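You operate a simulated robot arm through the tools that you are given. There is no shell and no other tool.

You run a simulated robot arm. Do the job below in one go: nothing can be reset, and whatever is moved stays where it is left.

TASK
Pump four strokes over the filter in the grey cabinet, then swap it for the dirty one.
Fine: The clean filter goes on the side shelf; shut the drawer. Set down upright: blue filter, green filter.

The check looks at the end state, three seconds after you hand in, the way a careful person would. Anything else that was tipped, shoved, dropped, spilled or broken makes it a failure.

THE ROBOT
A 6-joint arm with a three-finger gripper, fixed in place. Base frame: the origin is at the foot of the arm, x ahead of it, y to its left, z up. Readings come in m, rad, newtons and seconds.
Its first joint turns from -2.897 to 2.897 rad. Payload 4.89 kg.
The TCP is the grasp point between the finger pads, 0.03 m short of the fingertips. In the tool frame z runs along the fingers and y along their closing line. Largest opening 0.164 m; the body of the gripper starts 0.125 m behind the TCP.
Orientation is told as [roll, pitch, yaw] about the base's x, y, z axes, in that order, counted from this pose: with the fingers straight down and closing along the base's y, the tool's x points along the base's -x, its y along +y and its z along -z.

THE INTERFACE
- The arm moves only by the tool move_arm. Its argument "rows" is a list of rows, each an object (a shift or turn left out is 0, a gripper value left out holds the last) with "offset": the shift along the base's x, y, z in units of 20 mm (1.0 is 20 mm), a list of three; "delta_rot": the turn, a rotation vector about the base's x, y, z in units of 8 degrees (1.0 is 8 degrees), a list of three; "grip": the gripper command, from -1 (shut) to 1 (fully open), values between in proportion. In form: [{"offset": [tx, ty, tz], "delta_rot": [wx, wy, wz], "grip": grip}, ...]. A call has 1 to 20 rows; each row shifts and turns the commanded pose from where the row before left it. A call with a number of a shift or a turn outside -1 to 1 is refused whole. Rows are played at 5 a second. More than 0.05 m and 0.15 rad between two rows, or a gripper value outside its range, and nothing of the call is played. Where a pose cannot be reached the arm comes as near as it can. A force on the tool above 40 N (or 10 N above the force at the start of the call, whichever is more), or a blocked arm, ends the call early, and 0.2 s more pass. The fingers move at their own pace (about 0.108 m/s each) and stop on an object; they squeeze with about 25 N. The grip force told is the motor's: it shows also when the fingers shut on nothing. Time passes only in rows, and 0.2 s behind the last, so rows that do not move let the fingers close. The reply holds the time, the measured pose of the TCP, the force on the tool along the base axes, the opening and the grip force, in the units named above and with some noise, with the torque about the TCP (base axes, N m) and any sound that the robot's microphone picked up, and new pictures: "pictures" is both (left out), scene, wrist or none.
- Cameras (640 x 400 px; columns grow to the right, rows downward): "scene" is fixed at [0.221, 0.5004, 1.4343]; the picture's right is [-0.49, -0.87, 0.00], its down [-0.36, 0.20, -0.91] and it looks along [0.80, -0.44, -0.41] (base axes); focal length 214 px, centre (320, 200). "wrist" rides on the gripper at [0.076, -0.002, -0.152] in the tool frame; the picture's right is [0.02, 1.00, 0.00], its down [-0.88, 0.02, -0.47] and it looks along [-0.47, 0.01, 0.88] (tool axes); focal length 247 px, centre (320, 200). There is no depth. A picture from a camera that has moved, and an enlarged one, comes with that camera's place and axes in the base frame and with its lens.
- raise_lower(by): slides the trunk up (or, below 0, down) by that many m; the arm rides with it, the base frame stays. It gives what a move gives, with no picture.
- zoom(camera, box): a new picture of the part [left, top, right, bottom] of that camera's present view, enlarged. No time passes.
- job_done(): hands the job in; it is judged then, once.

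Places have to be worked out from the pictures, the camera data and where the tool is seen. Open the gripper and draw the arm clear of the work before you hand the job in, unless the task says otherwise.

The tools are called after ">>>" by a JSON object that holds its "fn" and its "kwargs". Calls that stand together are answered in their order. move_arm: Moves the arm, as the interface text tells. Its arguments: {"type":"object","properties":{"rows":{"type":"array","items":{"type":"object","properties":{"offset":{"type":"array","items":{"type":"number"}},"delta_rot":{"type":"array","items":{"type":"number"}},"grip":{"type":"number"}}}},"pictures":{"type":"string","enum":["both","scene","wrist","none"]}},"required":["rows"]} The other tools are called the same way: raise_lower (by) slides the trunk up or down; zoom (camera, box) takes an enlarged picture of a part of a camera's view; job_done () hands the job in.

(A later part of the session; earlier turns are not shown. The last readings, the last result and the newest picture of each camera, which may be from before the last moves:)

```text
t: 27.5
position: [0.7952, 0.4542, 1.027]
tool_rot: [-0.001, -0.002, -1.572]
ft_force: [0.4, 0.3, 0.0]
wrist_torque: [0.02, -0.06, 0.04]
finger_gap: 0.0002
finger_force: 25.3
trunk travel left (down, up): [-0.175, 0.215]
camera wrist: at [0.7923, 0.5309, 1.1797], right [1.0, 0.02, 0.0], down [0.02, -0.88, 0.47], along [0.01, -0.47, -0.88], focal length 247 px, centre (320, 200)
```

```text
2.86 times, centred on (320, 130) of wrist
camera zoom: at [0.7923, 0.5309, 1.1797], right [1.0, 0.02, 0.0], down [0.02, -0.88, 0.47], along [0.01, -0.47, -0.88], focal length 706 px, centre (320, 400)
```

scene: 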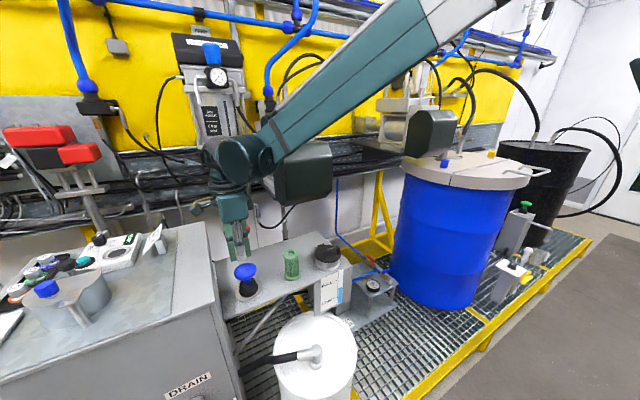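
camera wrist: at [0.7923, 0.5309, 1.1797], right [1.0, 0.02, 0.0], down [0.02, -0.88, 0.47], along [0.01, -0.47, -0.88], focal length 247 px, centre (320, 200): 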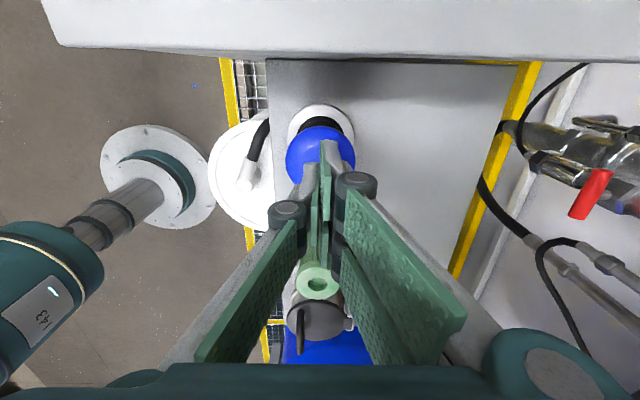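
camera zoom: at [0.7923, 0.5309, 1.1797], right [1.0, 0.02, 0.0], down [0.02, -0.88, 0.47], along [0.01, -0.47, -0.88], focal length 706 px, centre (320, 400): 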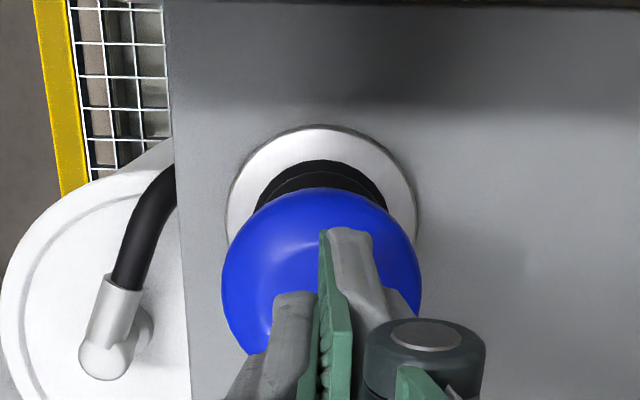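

The tip is centred over the knob within a few millimetres, tip at z≈0.997 and knob top at ~0.97. I press down gradually to learn the plunger's stroke and listen for a sound.

>>> {"fn": "move_arm", "kwargs": {"rows": [{"offset": [0, 0.1, -0.5]}, {"offset": [0, 0, -0.5]}, {"offset": [0, 0, -0.5]}, {"offset": [0, 0, -0.5]}, {"offset": [0, 0, -0.5]}], "pictures": "scene"}}

>>> {"fn": "zoom", "kwargs": {"camera": "scene", "box": [190, 190, 310, 310]}}

```text
t: 28.7
position: [0.7951, 0.4564, 0.9761]
tool_rot: [0.001, 0.0, -1.571]
ft_force: [3.3, 2.7, 5.3]
wrist_torque: [0.05, -0.13, 0.02]
finger_gap: 0.006
finger_force: 44.9
trunk travel left (down, up): [-0.175, 0.215]
```

scene: 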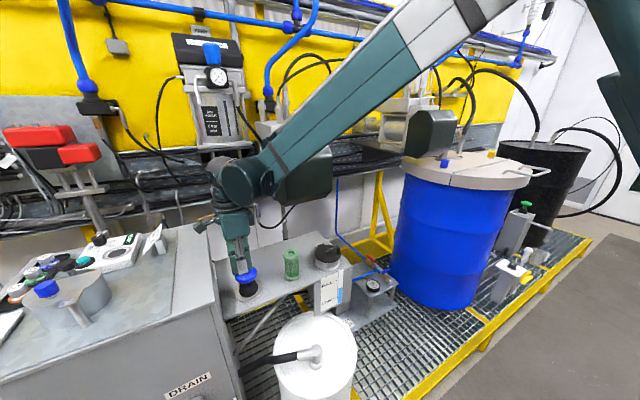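

```text
3.33 times, centred on (250, 250) of scene
camera zoom: at [0.221, 0.5004, 1.4343], right [-0.49, -0.87, 0.0], down [-0.36, 0.2, -0.91], along [0.8, -0.44, -0.41], focal length 715 px, centre (553, 33)
```

zoom: 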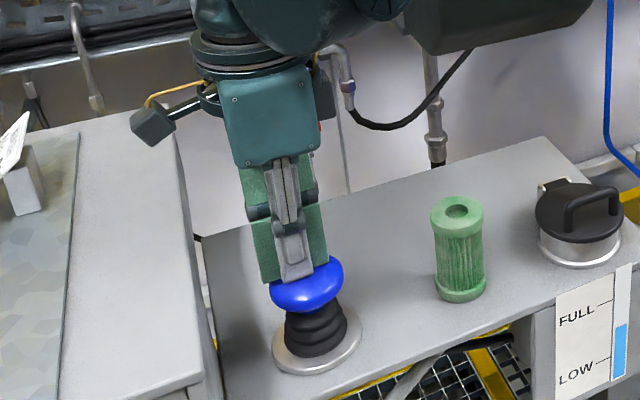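

The knob is moving down with only ~5 N, and the fingertips rest on its dome (slightly wedged, gap 6 mm). I continue pressing to find the end of the stroke.

>>> {"fn": "move_arm", "kwargs": {"rows": [{"offset": [0, 0, -0.4]}, {"offset": [0, 0, -0.4]}, {"offset": [0, 0, -0.4]}, {"offset": [0, 0, 0]}], "pictures": "both"}}

>>> {"fn": "zoom", "kwargs": {"camera": "scene", "box": [190, 190, 310, 310]}}

```text
t: 29.5
position: [0.7958, 0.4561, 0.9596]
tool_rot: [0.001, 0.003, -1.572]
ft_force: [-5.1, -1.9, 28.1]
wrist_torque: [-0.17, 0.08, -0.06]
finger_gap: 0.0059
finger_force: 44.8
trunk travel left (down, up): [-0.175, 0.215]
stopped in row 3: the force on the tool passed its limit at 52 N (the readings are from after the stop); the commanded pose is now the measured one
camera wrist: at [0.792, 0.5335, 1.1122], right [1.0, 0.02, 0.0], down [0.02, -0.88, 0.47], along [0.01, -0.47, -0.88], focal length 247 px, centre (320, 200)
```

scene: 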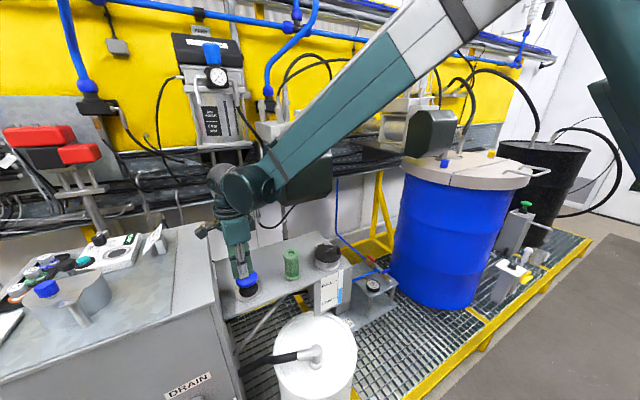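
wrist: 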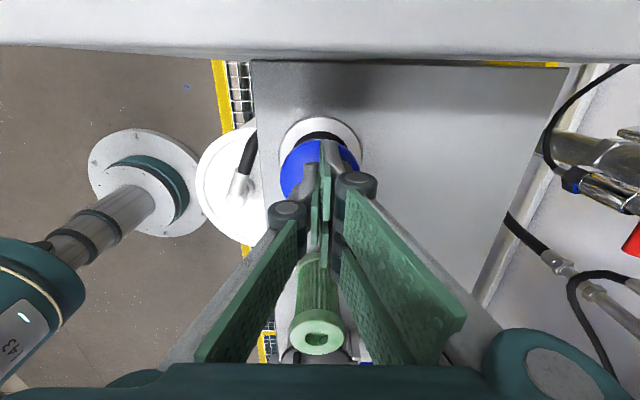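

```text
3.33 times, centred on (250, 250) of scene
camera zoom: at [0.221, 0.5004, 1.4343], right [-0.49, -0.87, 0.0], down [-0.36, 0.2, -0.91], along [0.8, -0.44, -0.41], focal length 715 px, centre (553, 33)
```

zoom: 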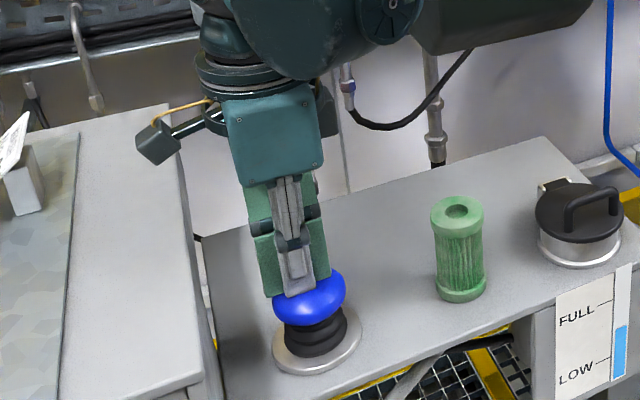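

The plunger hit its hard stop (52 N) after roughly 28 mm of travel. I check the reservoir level gauge before letting the knob come back up.

>>> {"fn": "zoom", "kwargs": {"camera": "scene", "box": [300, 260, 360, 320]}}

>>> {"fn": "move_arm", "kwargs": {"rows": [{"offset": [0, 0, 0.7]}, {"offset": [0, 0, 0.7]}, {"offset": [0, 0, 0.7]}, {"offset": [0, 0, 0.7]}], "pictures": "both"}}

>>> {"fn": "zoom", "kwargs": {"camera": "scene", "box": [190, 190, 310, 310]}}

>>> {"fn": "zoom", "kwargs": {"camera": "scene", "box": [300, 260, 360, 320]}}

```text
6.67 times, centred on (330, 290) of scene
camera zoom: at [0.221, 0.5004, 1.4343], right [-0.49, -0.87, 0.0], down [-0.36, 0.2, -0.91], along [0.8, -0.44, -0.41], focal length 1430 px, centre (253, -400)
```

zoom: 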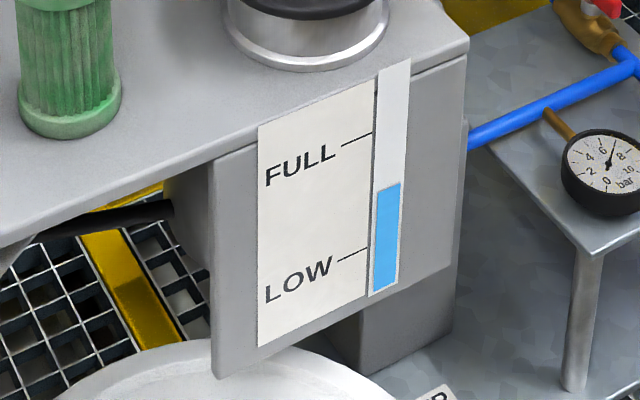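

```text
t: 30.5
position: [0.7953, 0.4563, 1.0131]
tool_rot: [0.0, 0.0, -1.57]
ft_force: [-0.4, 0.5, -0.5]
wrist_torque: [-0.04, 0.01, 0.01]
finger_gap: 0.0002
finger_force: 45.1
trunk travel left (down, up): [-0.175, 0.215]
camera wrist: at [0.7935, 0.534, 1.166], right [1.0, 0.02, 0.0], down [0.02, -0.88, 0.47], along [0.01, -0.47, -0.88], focal length 247 px, centre (320, 200)
```

scene: 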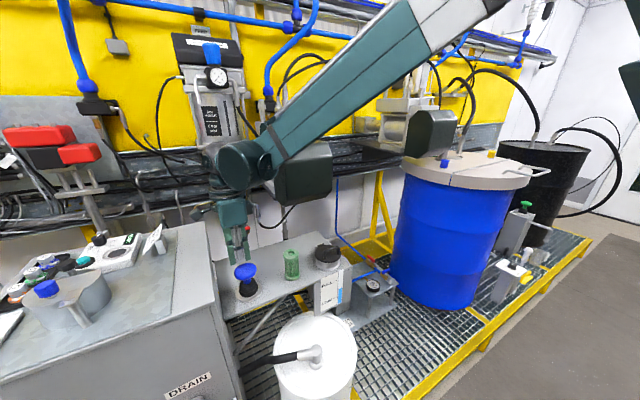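
wrist: 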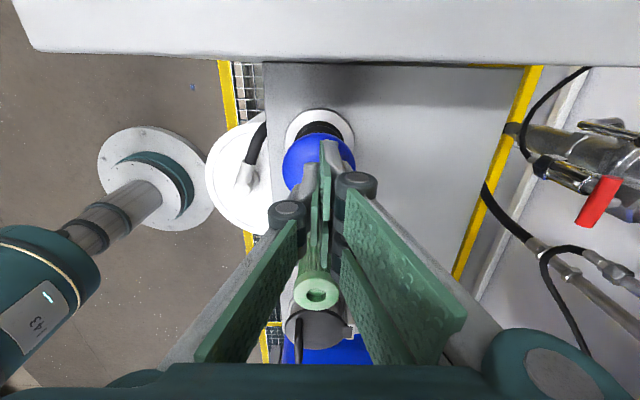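

```text
3.33 times, centred on (250, 250) of scene
camera zoom: at [0.221, 0.5004, 1.4343], right [-0.49, -0.87, 0.0], down [-0.36, 0.2, -0.91], along [0.8, -0.44, -0.41], focal length 715 px, centre (553, 33)
```

zoom: 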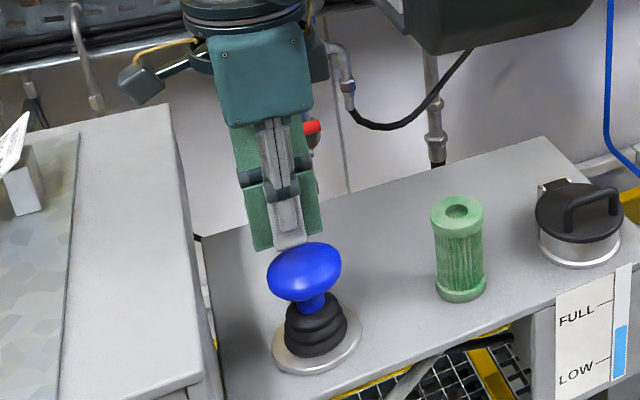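

```text
6.67 times, centred on (330, 290) of scene
camera zoom: at [0.221, 0.5004, 1.4343], right [-0.49, -0.87, 0.0], down [-0.36, 0.2, -0.91], along [0.8, -0.44, -0.41], focal length 1430 px, centre (253, -400)
```

zoom: 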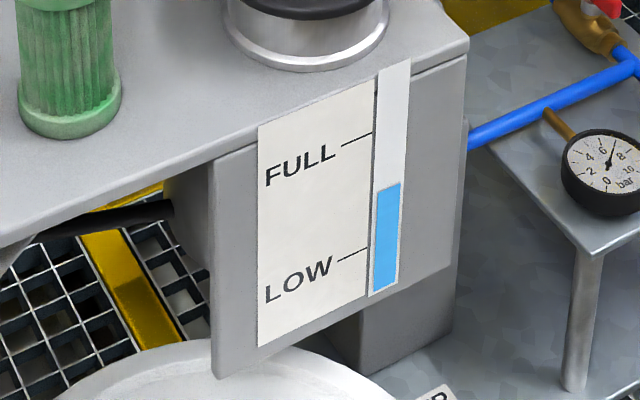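

The knob sprang back fully. I do the second full stroke down to the stop, then look at the gauge in the same zoom.

>>> {"fn": "move_arm", "kwargs": {"rows": [{"offset": [0, 0, -0.6]}, {"offset": [0, 0, -0.6]}, {"offset": [0, 0, -0.6]}, {"offset": [0, 0, -0.6]}, {"offset": [0, 0, -0.25]}, {"offset": [0, 0, -0.15]}, {"offset": [0, 0, -0.1]}, {"offset": [0, 0, -0.1]}], "pictures": "scene"}}

>>> {"fn": "zoom", "kwargs": {"camera": "scene", "box": [300, 260, 360, 320]}}

>>> {"fn": "zoom", "kwargs": {"camera": "scene", "box": [190, 190, 310, 310]}}

```text
t: 32.0
position: [0.7954, 0.4573, 0.9587]
tool_rot: [0.001, 0.002, -1.571]
ft_force: [-4.1, -0.4, 23.9]
wrist_torque: [-0.15, 0.03, -0.12]
finger_gap: 0.0061
finger_force: 44.9
trunk travel left (down, up): [-0.175, 0.215]
stopped in row 7: the force on the tool passed its limit at 45 N (the readings are from after the stop); the commanded pose is now the measured one
```

scene: 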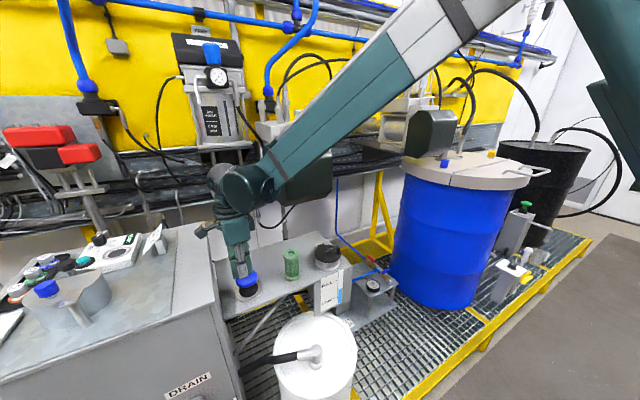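

```text
6.67 times, centred on (330, 290) of scene
camera zoom: at [0.221, 0.5004, 1.4343], right [-0.49, -0.87, 0.0], down [-0.36, 0.2, -0.91], along [0.8, -0.44, -0.41], focal length 1430 px, centre (253, -400)
```

zoom: 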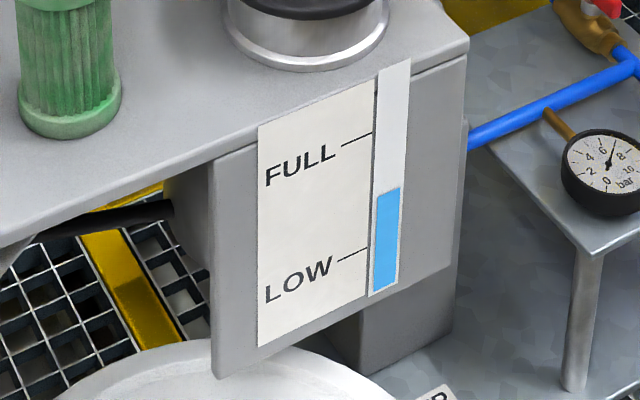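

```text
3.33 times, centred on (250, 250) of scene
camera zoom: at [0.221, 0.5004, 1.4343], right [-0.49, -0.87, 0.0], down [-0.36, 0.2, -0.91], along [0.8, -0.44, -0.41], focal length 715 px, centre (553, 33)
```

zoom: 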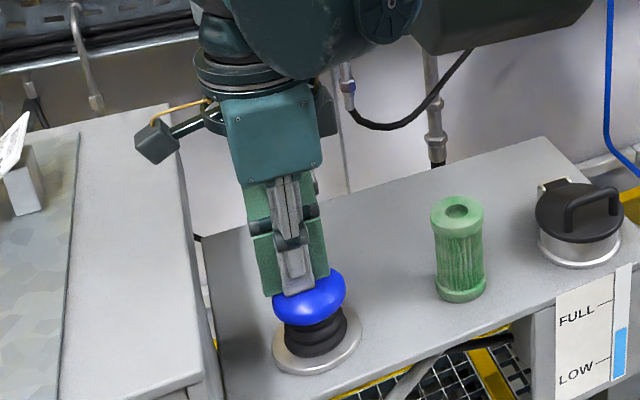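

The gauge dropped a little (~5 px in this zoom), so strokes register: two done. I release fully and make the third stroke.

>>> {"fn": "move_arm", "kwargs": {"rows": [{"offset": [0, 0, 0.7]}, {"offset": [0, 0, 0.7]}, {"offset": [0, 0, 0.7]}, {"offset": [0, 0, 0.7]}, {"offset": [0, 0, 0]}, {"offset": [0, 0, -0.7]}, {"offset": [0, 0, -0.7]}, {"offset": [0, 0, -0.7]}, {"offset": [0, 0, -0.5]}, {"offset": [0, 0, -0.15]}, {"offset": [0, 0, -0.1]}, {"offset": [0, 0, -0.1]}, {"offset": [0, 0, -0.1]}], "pictures": "scene"}}

>>> {"fn": "zoom", "kwargs": {"camera": "scene", "box": [300, 260, 360, 320]}}

>>> {"fn": "zoom", "kwargs": {"camera": "scene", "box": [190, 190, 310, 310]}}

```text
t: 34.5
position: [0.7961, 0.4582, 0.9599]
tool_rot: [0.004, 0.003, -1.571]
ft_force: [-4.7, -1.3, 25.3]
wrist_torque: [-0.25, 0.1, -0.04]
finger_gap: 0.006
finger_force: 45.5
trunk travel left (down, up): [-0.175, 0.215]
stopped in row 12: the force on the tool passed its limit at 45 N (the readings are from after the stop); the commanded pose is now the measured one
```

scene: 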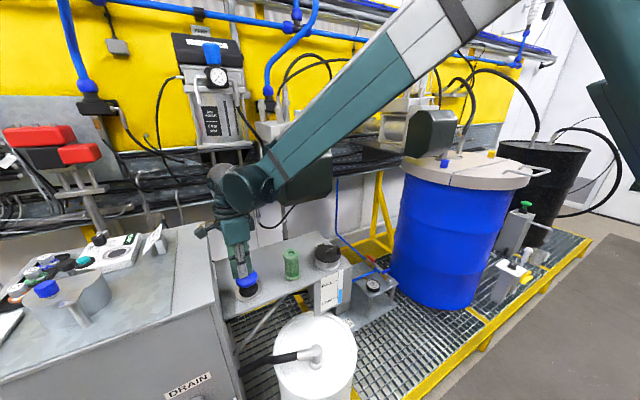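

```text
6.67 times, centred on (330, 290) of scene
camera zoom: at [0.221, 0.5004, 1.4343], right [-0.49, -0.87, 0.0], down [-0.36, 0.2, -0.91], along [0.8, -0.44, -0.41], focal length 1430 px, centre (253, -400)
```

zoom: 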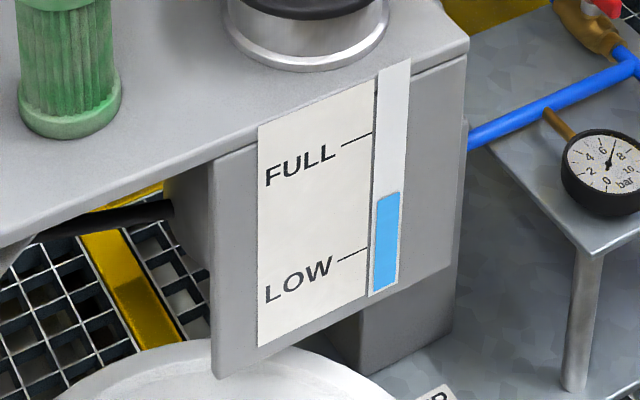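

```text
3.33 times, centred on (250, 250) of scene
camera zoom: at [0.221, 0.5004, 1.4343], right [-0.49, -0.87, 0.0], down [-0.36, 0.2, -0.91], along [0.8, -0.44, -0.41], focal length 715 px, centre (553, 33)
```

zoom: 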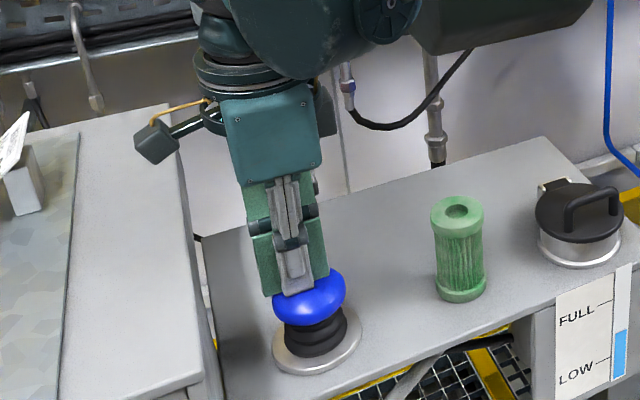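

The gauge dropped by another equal step (three strokes). I release fully, make the fourth stroke to the stop, and check again.

>>> {"fn": "move_arm", "kwargs": {"rows": [{"offset": [0, 0, 0.7]}, {"offset": [0, 0, 0.7]}, {"offset": [0, 0, 0.7]}, {"offset": [0, 0, 0.7]}, {"offset": [0, 0, 0]}, {"offset": [0, 0, -0.7]}, {"offset": [0, 0, -0.7]}, {"offset": [0, 0, -0.7]}, {"offset": [0, 0, -0.5]}, {"offset": [0, 0, -0.15]}, {"offset": [0, 0, -0.1]}, {"offset": [0, 0, -0.1]}, {"offset": [0, 0, -0.1]}], "pictures": "scene"}}

>>> {"fn": "zoom", "kwargs": {"camera": "scene", "box": [300, 260, 360, 320]}}

>>> {"fn": "zoom", "kwargs": {"camera": "scene", "box": [300, 230, 410, 340]}}

```text
t: 36.9
position: [0.7965, 0.4584, 0.9594]
tool_rot: [0.006, 0.002, -1.571]
ft_force: [-4.1, -2.0, 25.1]
wrist_torque: [-0.3, 0.08, -0.1]
finger_gap: 0.0062
finger_force: 44.9
trunk travel left (down, up): [-0.175, 0.215]
stopped in row 12: the force on the tool passed its limit at 45 N (the readings are from after the stop); the commanded pose is now the measured one
```

scene: 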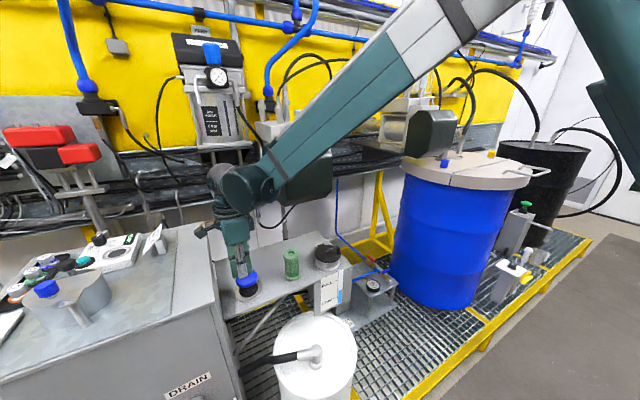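

```text
6.67 times, centred on (330, 290) of scene
camera zoom: at [0.221, 0.5004, 1.4343], right [-0.49, -0.87, 0.0], down [-0.36, 0.2, -0.91], along [0.8, -0.44, -0.41], focal length 1430 px, centre (253, -400)
```

zoom: 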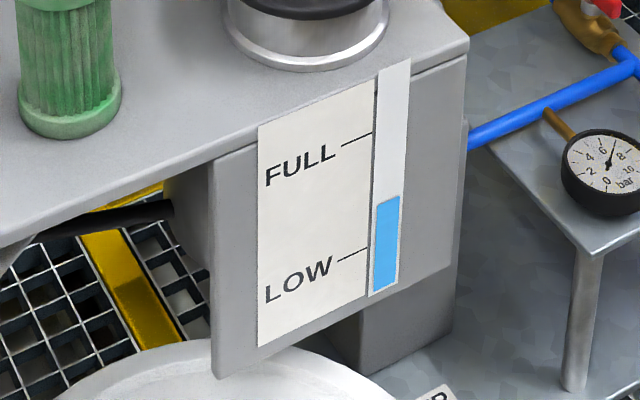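

```text
3.64 times, centred on (355, 285) of scene
camera zoom: at [0.221, 0.5004, 1.4343], right [-0.49, -0.87, 0.0], down [-0.36, 0.2, -0.91], along [0.8, -0.44, -0.41], focal length 780 px, centre (193, -109)
```

zoom: 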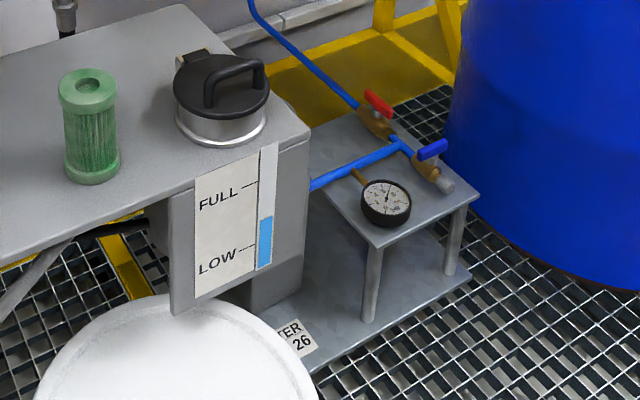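

The gauge shows a fourth equal drop, and all four presses went to the same depth at the hard stop. I now lift off the knob and start back toward the drawer along the route already used.

>>> {"fn": "move_arm", "kwargs": {"rows": [{"offset": [0, 0, 0.95]}, {"offset": [0, 0, 0.95]}, {"offset": [0, 0, 0.95]}, {"offset": [0, 0, 0.95]}, {"offset": [0, 0, 0.95]}, {"offset": [0, 0, 0.95]}, {"offset": [0, 0, 0.95]}, {"offset": [0, 0, 0.95]}, {"offset": [0, 0, 0.95]}, {"offset": [0, 0, 0.95]}, {"offset": [-0.961, 0.455, 0]}, {"offset": [-0.961, 0.455, 0]}, {"offset": [-0.961, 0.455, 0]}, {"offset": [-0.961, 0.455, 0]}, {"offset": [-0.961, 0.455, 0]}, {"offset": [-0.961, 0.455, 0]}, {"offset": [-0.961, 0.455, 0]}, {"offset": [-0.961, 0.455, 0]}, {"offset": [-0.961, 0.455, 0]}, {"offset": [-0.961, 0.455, 0]}], "pictures": "scene"}}

>>> {"fn": "zoom", "kwargs": {"camera": "scene", "box": [190, 230, 310, 310]}}

```text
t: 41.1
position: [0.6048, 0.5509, 1.147]
tool_rot: [0.003, 0.003, -1.57]
ft_force: [1.2, -0.2, 0.4]
wrist_torque: [0.04, 0.11, 0.02]
finger_gap: 0.0001
finger_force: 44.7
trunk travel left (down, up): [-0.175, 0.215]
```

scene: 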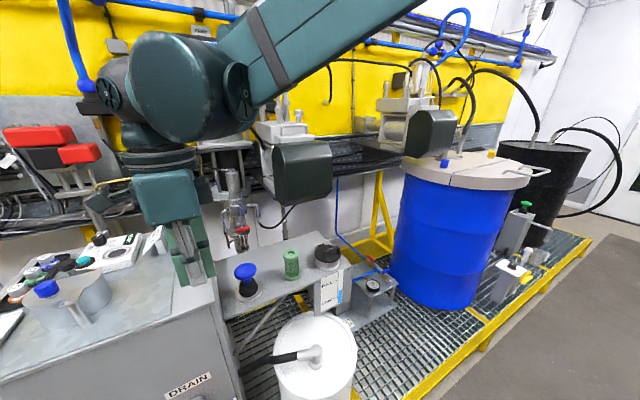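

```text
5.00 times, centred on (250, 270) of scene
camera zoom: at [0.221, 0.5004, 1.4343], right [-0.49, -0.87, 0.0], down [-0.36, 0.2, -0.91], along [0.8, -0.44, -0.41], focal length 1072 px, centre (670, -150)
```

zoom: 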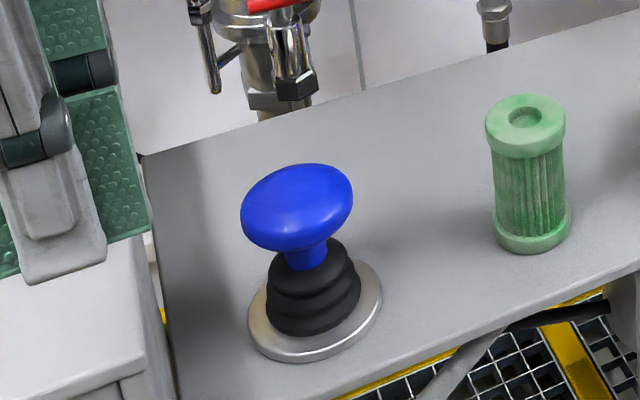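

The knob is back up and everything is undisturbed. I continue to the spot in front of the drawer, gripper narrowed to ~41 mm.

>>> {"fn": "move_arm", "kwargs": {"rows": [{"offset": [-0.961, 0.455, 0], "grip": -0.5}, {"offset": [-0.961, 0.455, 0]}, {"offset": [-0.961, 0.455, 0]}, {"offset": [-0.961, 0.455, 0]}, {"offset": [-0.961, 0.455, 0]}, {"offset": [-0.961, 0.455, 0]}, {"offset": [-0.961, 0.455, 0]}, {"offset": [-0.961, 0.455, 0]}, {"offset": [0, 0.8, -0.95]}, {"offset": [0, 0.8, -0.95]}, {"offset": [0, 0.8, -0.95]}, {"offset": [0, 0.8, -0.95]}, {"offset": [0, 0.8, -0.95]}, {"offset": [0, 0.8, -0.95]}, {"offset": [0, 0.8, -0.95]}, {"offset": [0, 0.8, -0.95]}, {"offset": [0, 0.65, -0.95]}], "pictures": "none"}}

>>> {"fn": "move_arm", "kwargs": {"rows": [{"offset": [0, 0, -0.9], "delta_rot": [0, -1, 0]}, {"offset": [0, 0, -0.9], "delta_rot": [0, -1, 0]}, {"offset": [0, 0, -0.9], "delta_rot": [0, -1, 0]}, {"offset": [0, 0, -0.9], "delta_rot": [0, -1, 0]}, {"offset": [0, 0, -0.9], "delta_rot": [0, -1, 0]}, {"offset": [0, 0, -0.9], "delta_rot": [0, -0.625, 0]}], "pictures": "wrist"}}

```text
t: 44.7
position: [0.4526, 0.7636, 0.9759]
tool_rot: [0.004, 0.005, -1.571]
ft_force: [-0.6, -0.1, 0.1]
wrist_torque: [0.18, -0.07, 0.0]
finger_gap: 0.041
finger_force: 0.0
trunk travel left (down, up): [-0.175, 0.215]
```

```text
t: 46.1
position: [0.4519, 0.7644, 0.8685]
tool_rot: [0.791, 0.001, -1.568]
ft_force: [0.8, -0.6, 0.7]
wrist_torque: [0.1, 0.09, 0.11]
finger_gap: 0.041
finger_force: 0.0
trunk travel left (down, up): [-0.175, 0.215]
camera wrist: at [0.3418, 0.8399, 0.9751], right [0.7, 0.02, 0.71], down [-0.32, -0.88, 0.34], along [0.63, -0.47, -0.61], focal length 247 px, centre (320, 200)
```

wrist: 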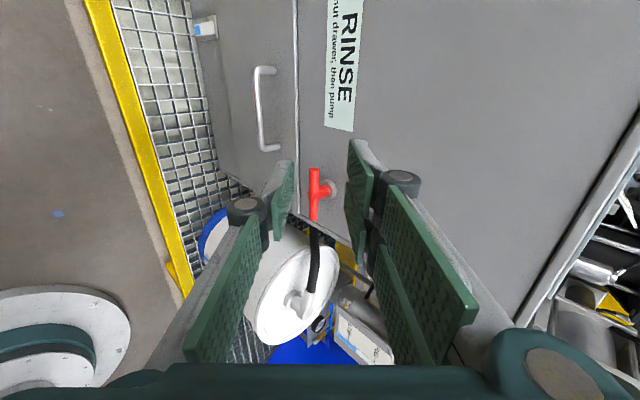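

A strip gauge on the lower cabinet front, white before, now shows some blue. I zoom on it.

>>> {"fn": "zoom", "kwargs": {"camera": "wrist", "box": [180, 0, 240, 60]}}

>>> {"fn": "zoom", "kwargs": {"camera": "wrist", "box": [190, 0, 350, 230]}}

```text
6.67 times, centred on (210, 30) of wrist
camera zoom: at [0.3418, 0.8399, 0.9751], right [0.7, 0.02, 0.71], down [-0.32, -0.88, 0.34], along [0.63, -0.47, -0.61], focal length 1646 px, centre (1053, 1333)
```

zoom: 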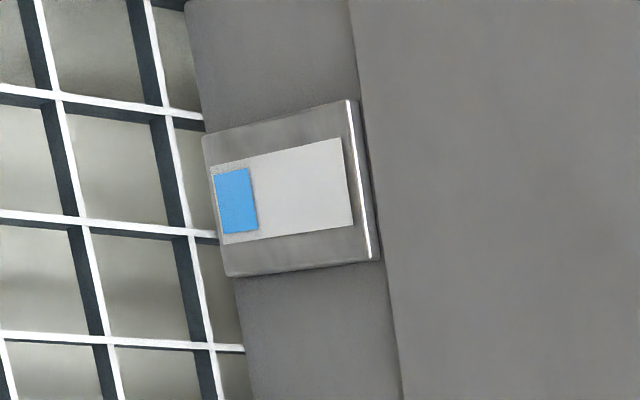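

```text
1.74 times, centred on (270, 115) of wrist
camera zoom: at [0.3418, 0.8399, 0.9751], right [0.7, 0.02, 0.71], down [-0.32, -0.88, 0.34], along [0.63, -0.47, -0.61], focal length 430 px, centre (407, 348)
```

zoom: 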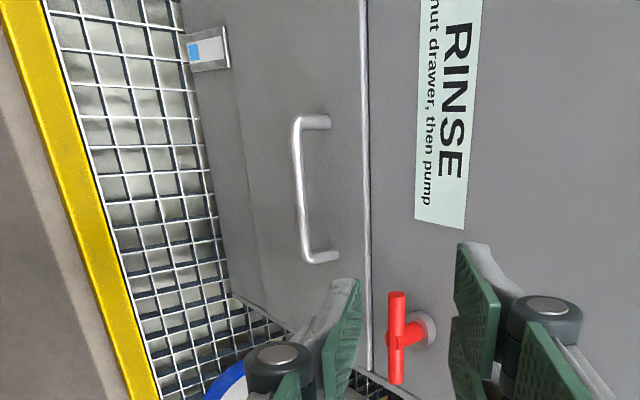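

The sump below the drawer has taken the rinse liquid (about a quarter full), which confirms the right pump; it is contained, and draining is not asked, so I leave the drain alone. I move to the handle standoff.

>>> {"fn": "move_arm", "kwargs": {"rows": [{"offset": [0.3, 0, -0.96]}, {"offset": [0.3, 0, -0.96]}, {"offset": [0.3, 0, -0.96]}, {"offset": [0.3, 0, -0.96]}, {"offset": [0.3, 0, -0.96]}, {"offset": [0.3, 0, -0.96]}, {"offset": [0.3, 0, -0.96]}, {"offset": [0.3, 0, -0.96]}, {"offset": [0.3, 0, -0.96]}, {"offset": [0.3, 0, -0.96]}, {"offset": [0.3, 0, -0.96]}, {"offset": [0.3, 0, -0.96]}, {"offset": [0.6, 0, -0.6]}, {"offset": [0.6, 0, -0.6]}, {"offset": [0.6, 0, -0.6]}, {"offset": [0.6, 0, -0.6]}, {"offset": [0.6, 0, -0.6]}, {"offset": [0.5, 0, -0.5]}], "pictures": "wrist"}}

```text
t: 49.9
position: [0.5935, 0.7639, 0.5679]
tool_rot: [0.789, 0.001, -1.567]
ft_force: [0.2, 0.0, 0.4]
wrist_torque: [0.0, 0.05, -0.02]
finger_gap: 0.0408
finger_force: 0.1
trunk travel left (down, up): [-0.175, 0.215]
camera wrist: at [0.4842, 0.8405, 0.675], right [0.7, 0.02, 0.71], down [-0.32, -0.88, 0.35], along [0.63, -0.47, -0.61], focal length 247 px, centre (320, 200)
```

wrist: 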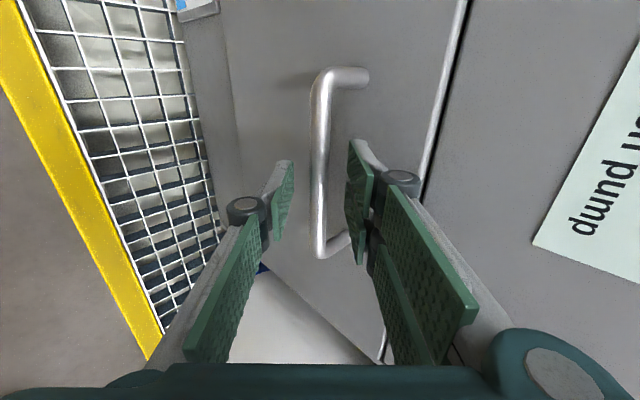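

The fingers straddle the bar just as before. I close on it and pull the drawer slowly a few centimetres toward the base.

>>> {"fn": "move_arm", "kwargs": {"rows": [{"grip": -1}, {"grip": -1}, {"offset": [-0.2, 0, 0]}, {"offset": [-0.3, 0, 0]}, {"offset": [-0.4, 0, 0]}, {"offset": [-0.4, 0, 0]}, {"offset": [-0.4, 0, 0]}, {"offset": [-0.4, 0, 0]}], "pictures": "wrist"}}

```text
t: 51.7
position: [0.5531, 0.7643, 0.5666]
tool_rot: [0.789, 0.003, -1.569]
ft_force: [1.5, 1.2, -9.9]
wrist_torque: [-0.49, 0.12, 0.6]
finger_gap: 0.013
finger_force: 44.5
trunk travel left (down, up): [-0.175, 0.215]
camera wrist: at [0.4427, 0.8406, 0.6746], right [0.7, 0.02, 0.71], down [-0.32, -0.88, 0.35], along [0.63, -0.47, -0.61], focal length 247 px, centre (320, 200)
```

wrist: 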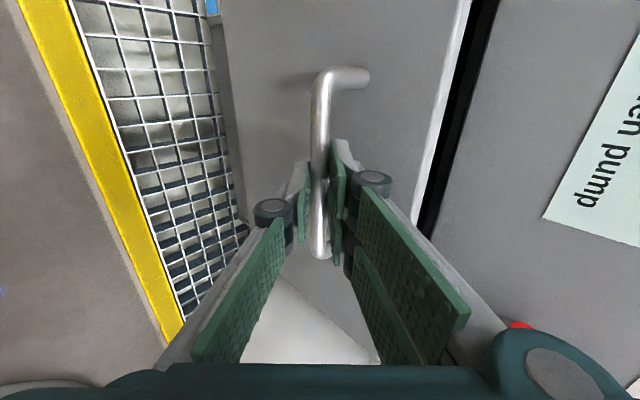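

The drawer slides freely (4 cm open so far). I keep pulling slowly.

>>> {"fn": "move_arm", "kwargs": {"rows": [{"offset": [-0.4, 0, 0]}, {"offset": [-0.4, 0, 0]}, {"offset": [-0.4, 0, 0]}, {"offset": [-0.4, 0, 0]}, {"offset": [-0.4, 0, 0]}, {"offset": [-0.4, 0, 0]}, {"offset": [-0.4, 0, 0]}, {"offset": [-0.4, 0, 0]}, {"offset": [-0.4, 0, 0]}, {"offset": [-0.4, 0, 0]}, {"offset": [-0.3, 0, 0]}, {"offset": [-0.2, 0, 0]}], "pictures": "both"}}

```text
t: 54.3
position: [0.4616, 0.7631, 0.568]
tool_rot: [0.789, 0.001, -1.567]
ft_force: [2.2, 3.8, -10.5]
wrist_torque: [-0.92, 0.09, 0.09]
finger_gap: 0.0132
finger_force: 45.6
trunk travel left (down, up): [-0.175, 0.215]
camera wrist: at [0.3521, 0.8406, 0.6746], right [0.7, 0.02, 0.71], down [-0.32, -0.88, 0.35], along [0.63, -0.47, -0.61], focal length 247 px, centre (320, 200)
```

scene: 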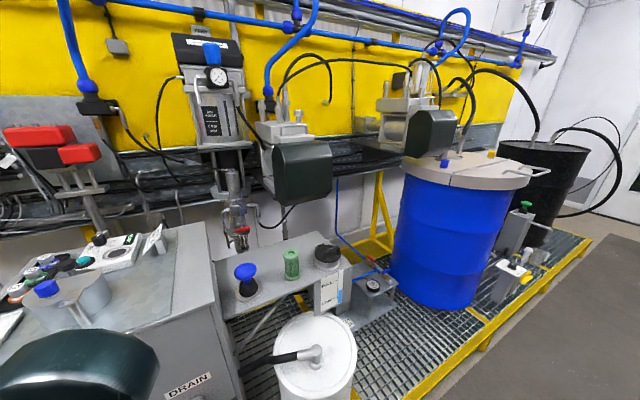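
wrist: 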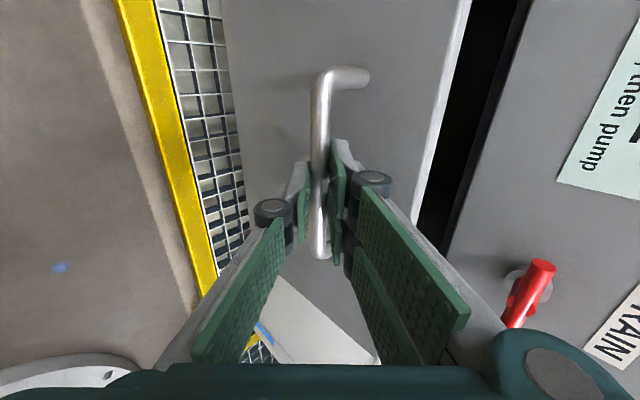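

13 cm open now and still moving freely. I pull further, slowly, watching for the drawer's end stop.

>>> {"fn": "move_arm", "kwargs": {"rows": [{"offset": [-0.4, 0, 0]}, {"offset": [-0.4, 0, 0]}, {"offset": [-0.4, 0, 0]}, {"offset": [-0.4, 0, 0]}, {"offset": [-0.4, 0, 0]}, {"offset": [-0.4, 0, 0]}, {"offset": [-0.4, 0, 0]}, {"offset": [-0.4, 0, 0]}, {"offset": [-0.3, 0, 0]}, {"offset": [-0.2, 0, 0]}], "pictures": "both"}}

```text
t: 56.5
position: [0.3908, 0.7741, 0.5719]
tool_rot: [0.786, -0.002, -1.571]
ft_force: [1.7, -30.2, -21.6]
wrist_torque: [-0.86, 0.27, 0.21]
finger_gap: 0.0136
finger_force: 44.9
out of reach, approached as far as the arm can: row 5, 7, 9
trunk travel left (down, up): [-0.175, 0.215]
camera wrist: at [0.281, 0.8507, 0.6784], right [0.71, 0.02, 0.71], down [-0.32, -0.88, 0.35], along [0.63, -0.47, -0.61], focal length 247 px, centre (320, 200)
```

scene: 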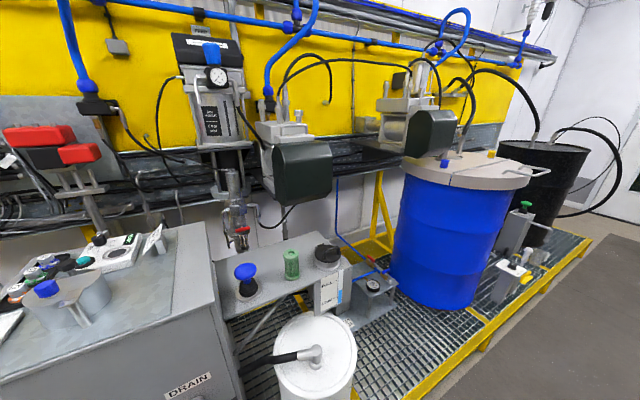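
wrist: 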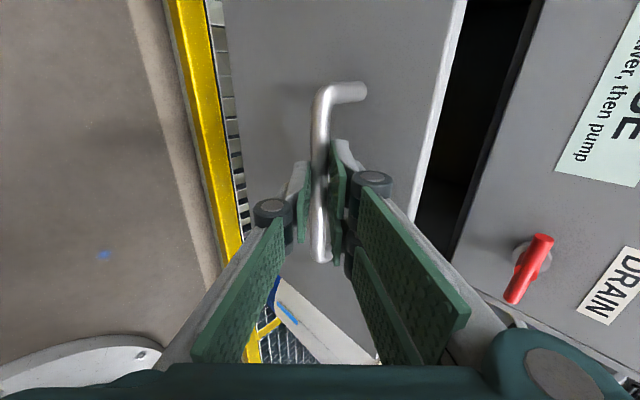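

The arm reached its inner limit at x≈0.39 (lateral force 30 N on the bar), with the drawer about 20 cm open. I ease back 2.5 cm so the arm is comfortably in reach before letting go.

>>> {"fn": "move_arm", "kwargs": {"rows": [{"offset": [0.3, 0, 0]}, {"offset": [0.4, 0, 0]}, {"offset": [0.4, 0, 0]}, {"offset": [0, 0, 0]}], "pictures": "none"}}

```text
t: 57.5
position: [0.4129, 0.7741, 0.5709]
tool_rot: [0.79, 0.002, -1.567]
ft_force: [2.1, -11.0, -5.3]
wrist_torque: [-0.74, 0.02, 0.25]
finger_gap: 0.0136
finger_force: 44.9
trunk travel left (down, up): [-0.175, 0.215]
```

Side force has dropped. I open the fingers around the bar and back off diagonally in small steps.

>>> {"fn": "move_arm", "kwargs": {"rows": [{"grip": -0.35}, {"grip": -0.35}, {"offset": [-0.25, 0, 0.25]}, {"offset": [-0.25, 0, 0.25]}, {"offset": [-0.25, 0, 0.3]}, {"offset": [-0.25, 0, 0.3]}, {"offset": [-0.2, 0, 0.3]}, {"offset": [-0.2, 0, 0.3]}], "pictures": "wrist"}}

```text
t: 59.3
position: [0.3843, 0.7725, 0.6054]
tool_rot: [0.79, 0.001, -1.568]
ft_force: [-0.3, -0.5, -0.4]
wrist_torque: [-0.03, -0.02, 0.01]
finger_gap: 0.0534
finger_force: 0.1
trunk travel left (down, up): [-0.175, 0.215]
camera wrist: at [0.2744, 0.8497, 0.7122], right [0.7, 0.02, 0.71], down [-0.32, -0.88, 0.35], along [0.63, -0.47, -0.61], focal length 247 px, centre (320, 200)
```

wrist: 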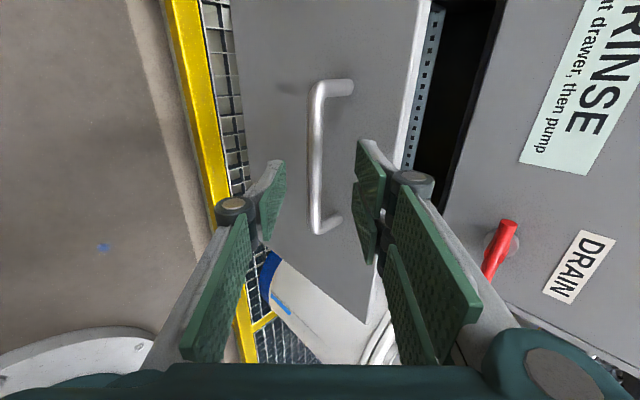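

The fingers are clear of the bar, and a perforated insert is visible in the open drawer. I rise straight up, then undo the pitch to look into the drawer from above.

>>> {"fn": "move_arm", "kwargs": {"rows": [{"offset": [0, 0, 0.9]}, {"offset": [0, 0, 0.9]}, {"offset": [0, 0, 0.9]}, {"offset": [0, 0, 0.9]}, {"offset": [0, 0, 0.9]}, {"offset": [0, 0, 0.9]}, {"offset": [0, 0, 0.9]}, {"offset": [0, 0, 0.9]}, {"offset": [0, 0, 0.9]}, {"offset": [0, 0, 0.9]}, {"offset": [0.3, 0, 0.9], "delta_rot": [0, 1, 0]}, {"offset": [0.3, 0, 0.9], "delta_rot": [0, 1, 0]}, {"offset": [0.3, 0, 0.9], "delta_rot": [0, 1, 0]}, {"offset": [0.3, 0, 0.9], "delta_rot": [0, 1, 0]}, {"offset": [0.3, 0, 0.9], "delta_rot": [0, 1, 0]}, {"offset": [0.3, 0, 0.9], "delta_rot": [0, 0.65, 0]}], "pictures": "both"}}

```text
t: 62.7
position: [0.4198, 0.7728, 0.8936]
tool_rot: [-0.002, 0.004, -1.57]
ft_force: [0.3, 0.1, 0.1]
wrist_torque: [-0.08, -0.1, 0.02]
finger_gap: 0.0534
finger_force: 0.1
trunk travel left (down, up): [-0.175, 0.215]
camera wrist: at [0.4175, 0.8497, 1.0471], right [1.0, 0.02, 0.0], down [0.02, -0.88, 0.47], along [0.01, -0.47, -0.88], focal length 247 px, centre (320, 200)
```

scene: 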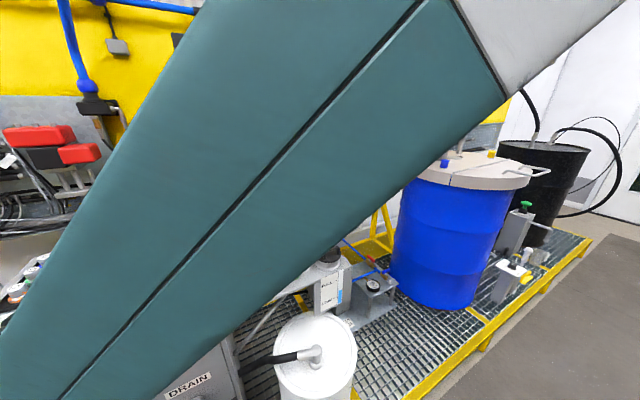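
wrist: 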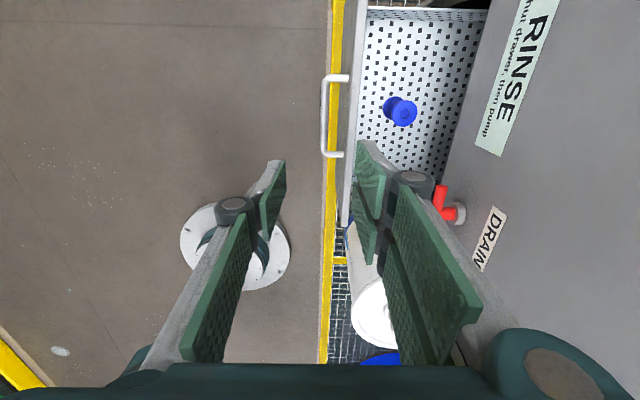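

The drawer holds a perforated tray with the blue filter standing in it. I zoom in to locate it.

>>> {"fn": "zoom", "kwargs": {"camera": "wrist", "box": [310, 0, 510, 220]}}

>>> {"fn": "zoom", "kwargs": {"camera": "wrist", "box": [360, 70, 440, 150]}}

```text
1.82 times, centred on (410, 110) of wrist
camera zoom: at [0.4175, 0.8497, 1.0471], right [1.0, 0.02, 0.0], down [0.02, -0.88, 0.47], along [0.01, -0.47, -0.88], focal length 449 px, centre (156, 364)
```

zoom: 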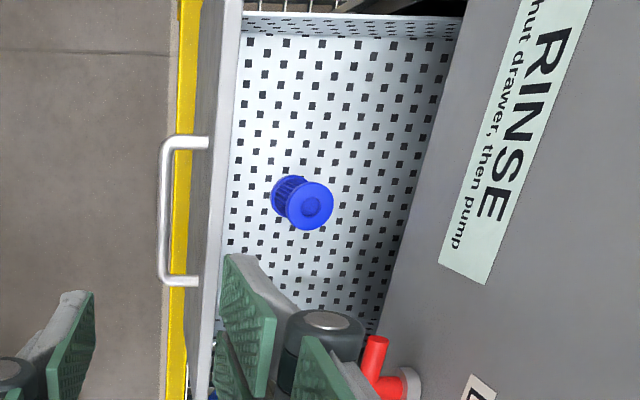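

```text
5.00 times, centred on (400, 110) of wrist
camera zoom: at [0.4175, 0.8497, 1.0471], right [1.0, 0.02, 0.0], down [0.02, -0.88, 0.47], along [0.01, -0.47, -0.88], focal length 1235 px, centre (-80, 650)
```

zoom: 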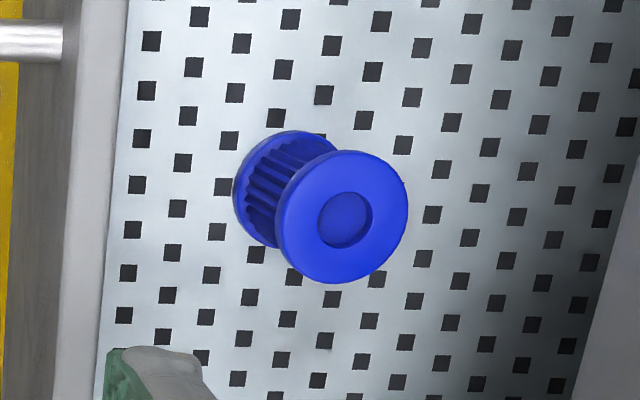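

The blue filter stands near (0.60, 0.77), close in front of the cabinet's upper panel, so the drawer must come out further before a vertical grasp. I turn the yaw back to 0 with closed fingers (slim along x), planning to push the drawer front from inside.

>>> {"fn": "move_arm", "kwargs": {"rows": [{"delta_rot": [0, 0, 1], "grip": -1}, {"delta_rot": [0, 0, 1]}, {"delta_rot": [0, 0, 1]}, {"delta_rot": [0, 0, 1]}, {"delta_rot": [0, 0, 1]}, {"delta_rot": [0, 0, 1]}, {"delta_rot": [0, 0, 1]}, {"delta_rot": [0, 0, 1]}, {"delta_rot": [0, 0, 1]}, {"delta_rot": [0, 0, 1]}, {"delta_rot": [0, 0, 1]}, {"delta_rot": [0, 0, 0.25]}], "pictures": "wrist"}}

>>> {"fn": "zoom", "kwargs": {"camera": "wrist", "box": [220, 60, 460, 240]}}

```text
t: 65.3
position: [0.4202, 0.7735, 0.8931]
tool_rot: [-0.001, 0.004, 0.001]
ft_force: [-0.4, -0.4, 0.1]
wrist_torque: [-0.01, 0.02, 0.0]
finger_gap: 0.0002
finger_force: 25.0
trunk travel left (down, up): [-0.175, 0.215]
camera wrist: at [0.3433, 0.7718, 1.0463], right [-0.02, 1.0, 0.0], down [0.88, 0.02, 0.47], along [0.47, 0.01, -0.88], focal length 247 px, centre (320, 200)
```

wrist: 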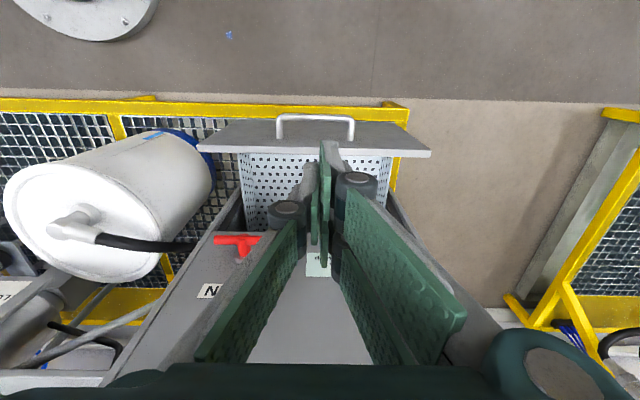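

```text
2.22 times, centred on (340, 150) of wrist
camera zoom: at [0.3433, 0.7718, 1.0463], right [-0.02, 1.0, 0.0], down [0.88, 0.02, 0.47], along [0.47, 0.01, -0.88], focal length 549 px, centre (276, 311)
```

zoom: 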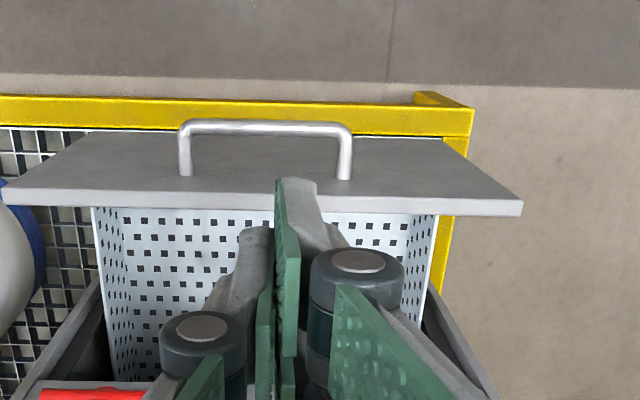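

The drawer front's top edge is at x≈0.472–0.487, z≈0.6, and the tray spans y≈0.625–0.91. I move the closed fingers over the gap between the drawer front and the filter (x≈0.525) and descend part way.

>>> {"fn": "move_arm", "kwargs": {"rows": [{"offset": [0.875, 0, -0.6]}, {"offset": [0.875, 0, -0.6]}, {"offset": [0.875, 0, -0.6]}, {"offset": [0.875, 0, -0.6]}, {"offset": [0.875, 0, -0.6]}, {"offset": [0.875, 0, -0.6]}, {"offset": [0, 0, -0.9]}, {"offset": [0, 0, -0.9]}, {"offset": [0, 0, -0.9]}, {"offset": [0, 0, -0.9]}, {"offset": [0, 0, -0.9]}, {"offset": [0, 0, -0.9]}, {"offset": [0, 0, -0.9]}], "pictures": "both"}}

>>> {"fn": "zoom", "kwargs": {"camera": "wrist", "box": [200, 40, 440, 240]}}

```text
t: 68.1
position: [0.5256, 0.7737, 0.6937]
tool_rot: [0.0, 0.003, -0.001]
ft_force: [-0.8, -0.4, -0.1]
wrist_torque: [0.03, -0.02, 0.0]
finger_gap: 0.0001
finger_force: 25.1
trunk travel left (down, up): [-0.175, 0.215]
camera wrist: at [0.4489, 0.7717, 0.8491], right [-0.02, 1.0, 0.0], down [0.88, 0.02, 0.47], along [0.47, 0.01, -0.88], focal length 247 px, centre (320, 200)
```

scene: 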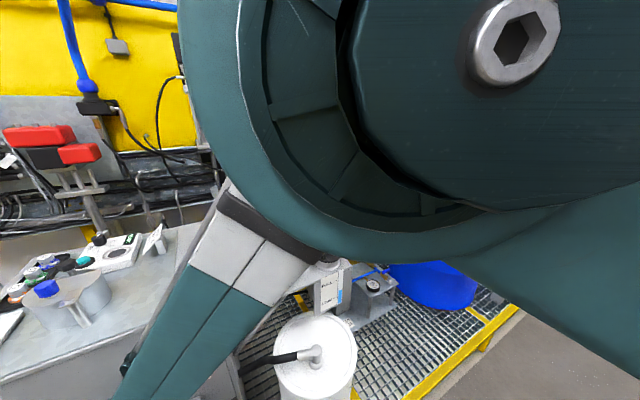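
wrist: 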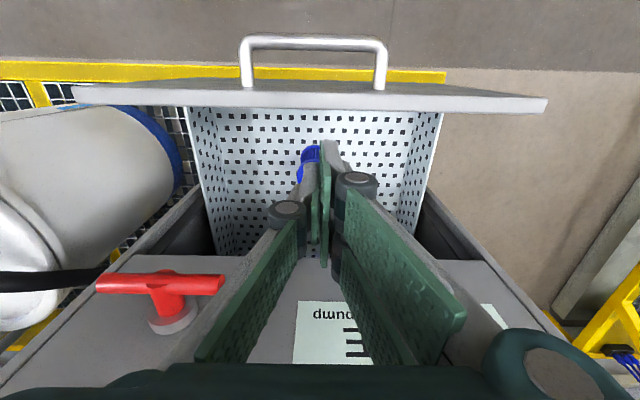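

```text
2.00 times, centred on (320, 140) of wrist
camera zoom: at [0.4489, 0.7717, 0.8491], right [-0.02, 1.0, 0.0], down [0.88, 0.02, 0.47], along [0.47, 0.01, -0.88], focal length 494 px, centre (320, 320)
```

zoom: 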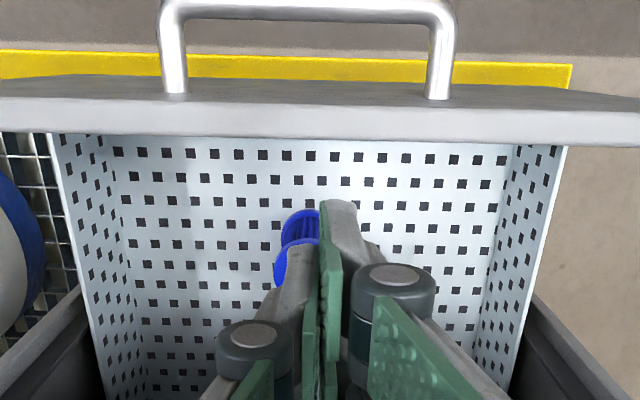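

The fingers are between the drawer front (inner face x≈0.484) and the filter. I lower so the tips are ~5 cm below the front's rim (still above the filter top), then push the drawer out toward the base slowly.

>>> {"fn": "move_arm", "kwargs": {"rows": [{"offset": [-0.1, 0, -0.95]}, {"offset": [-0.1, 0, -0.95]}, {"offset": [-0.1, 0, -0.95]}, {"offset": [-0.1, 0, -0.95]}, {"offset": [-0.1, 0, -0.95]}, {"offset": [-0.1, 0, -0.95]}, {"offset": [-0.3, 0, 0]}, {"offset": [-0.3, 0, 0]}, {"offset": [-0.3, 0, 0]}, {"offset": [-0.3, 0, 0]}], "pictures": "wrist"}}

```text
t: 70.3
position: [0.489, 0.7716, 0.5814]
tool_rot: [0.001, 0.004, -0.001]
ft_force: [1.2, -0.3, -0.6]
wrist_torque: [-0.02, -0.03, -0.02]
finger_gap: 0.0001
finger_force: 24.7
trunk travel left (down, up): [-0.175, 0.215]
camera wrist: at [0.4126, 0.7713, 0.7346], right [-0.02, 1.0, 0.0], down [0.88, 0.02, 0.47], along [0.47, 0.01, -0.88], focal length 247 px, centre (320, 200)
```

wrist: 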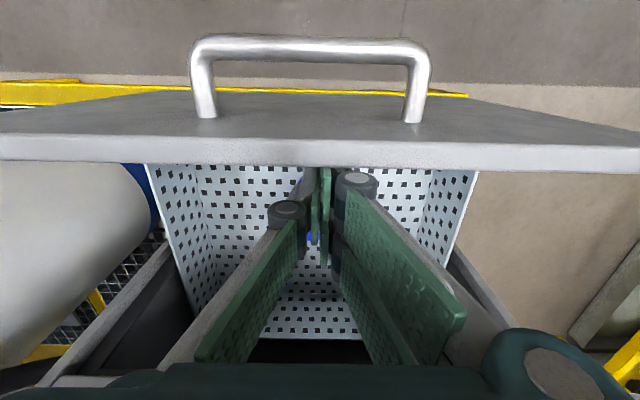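

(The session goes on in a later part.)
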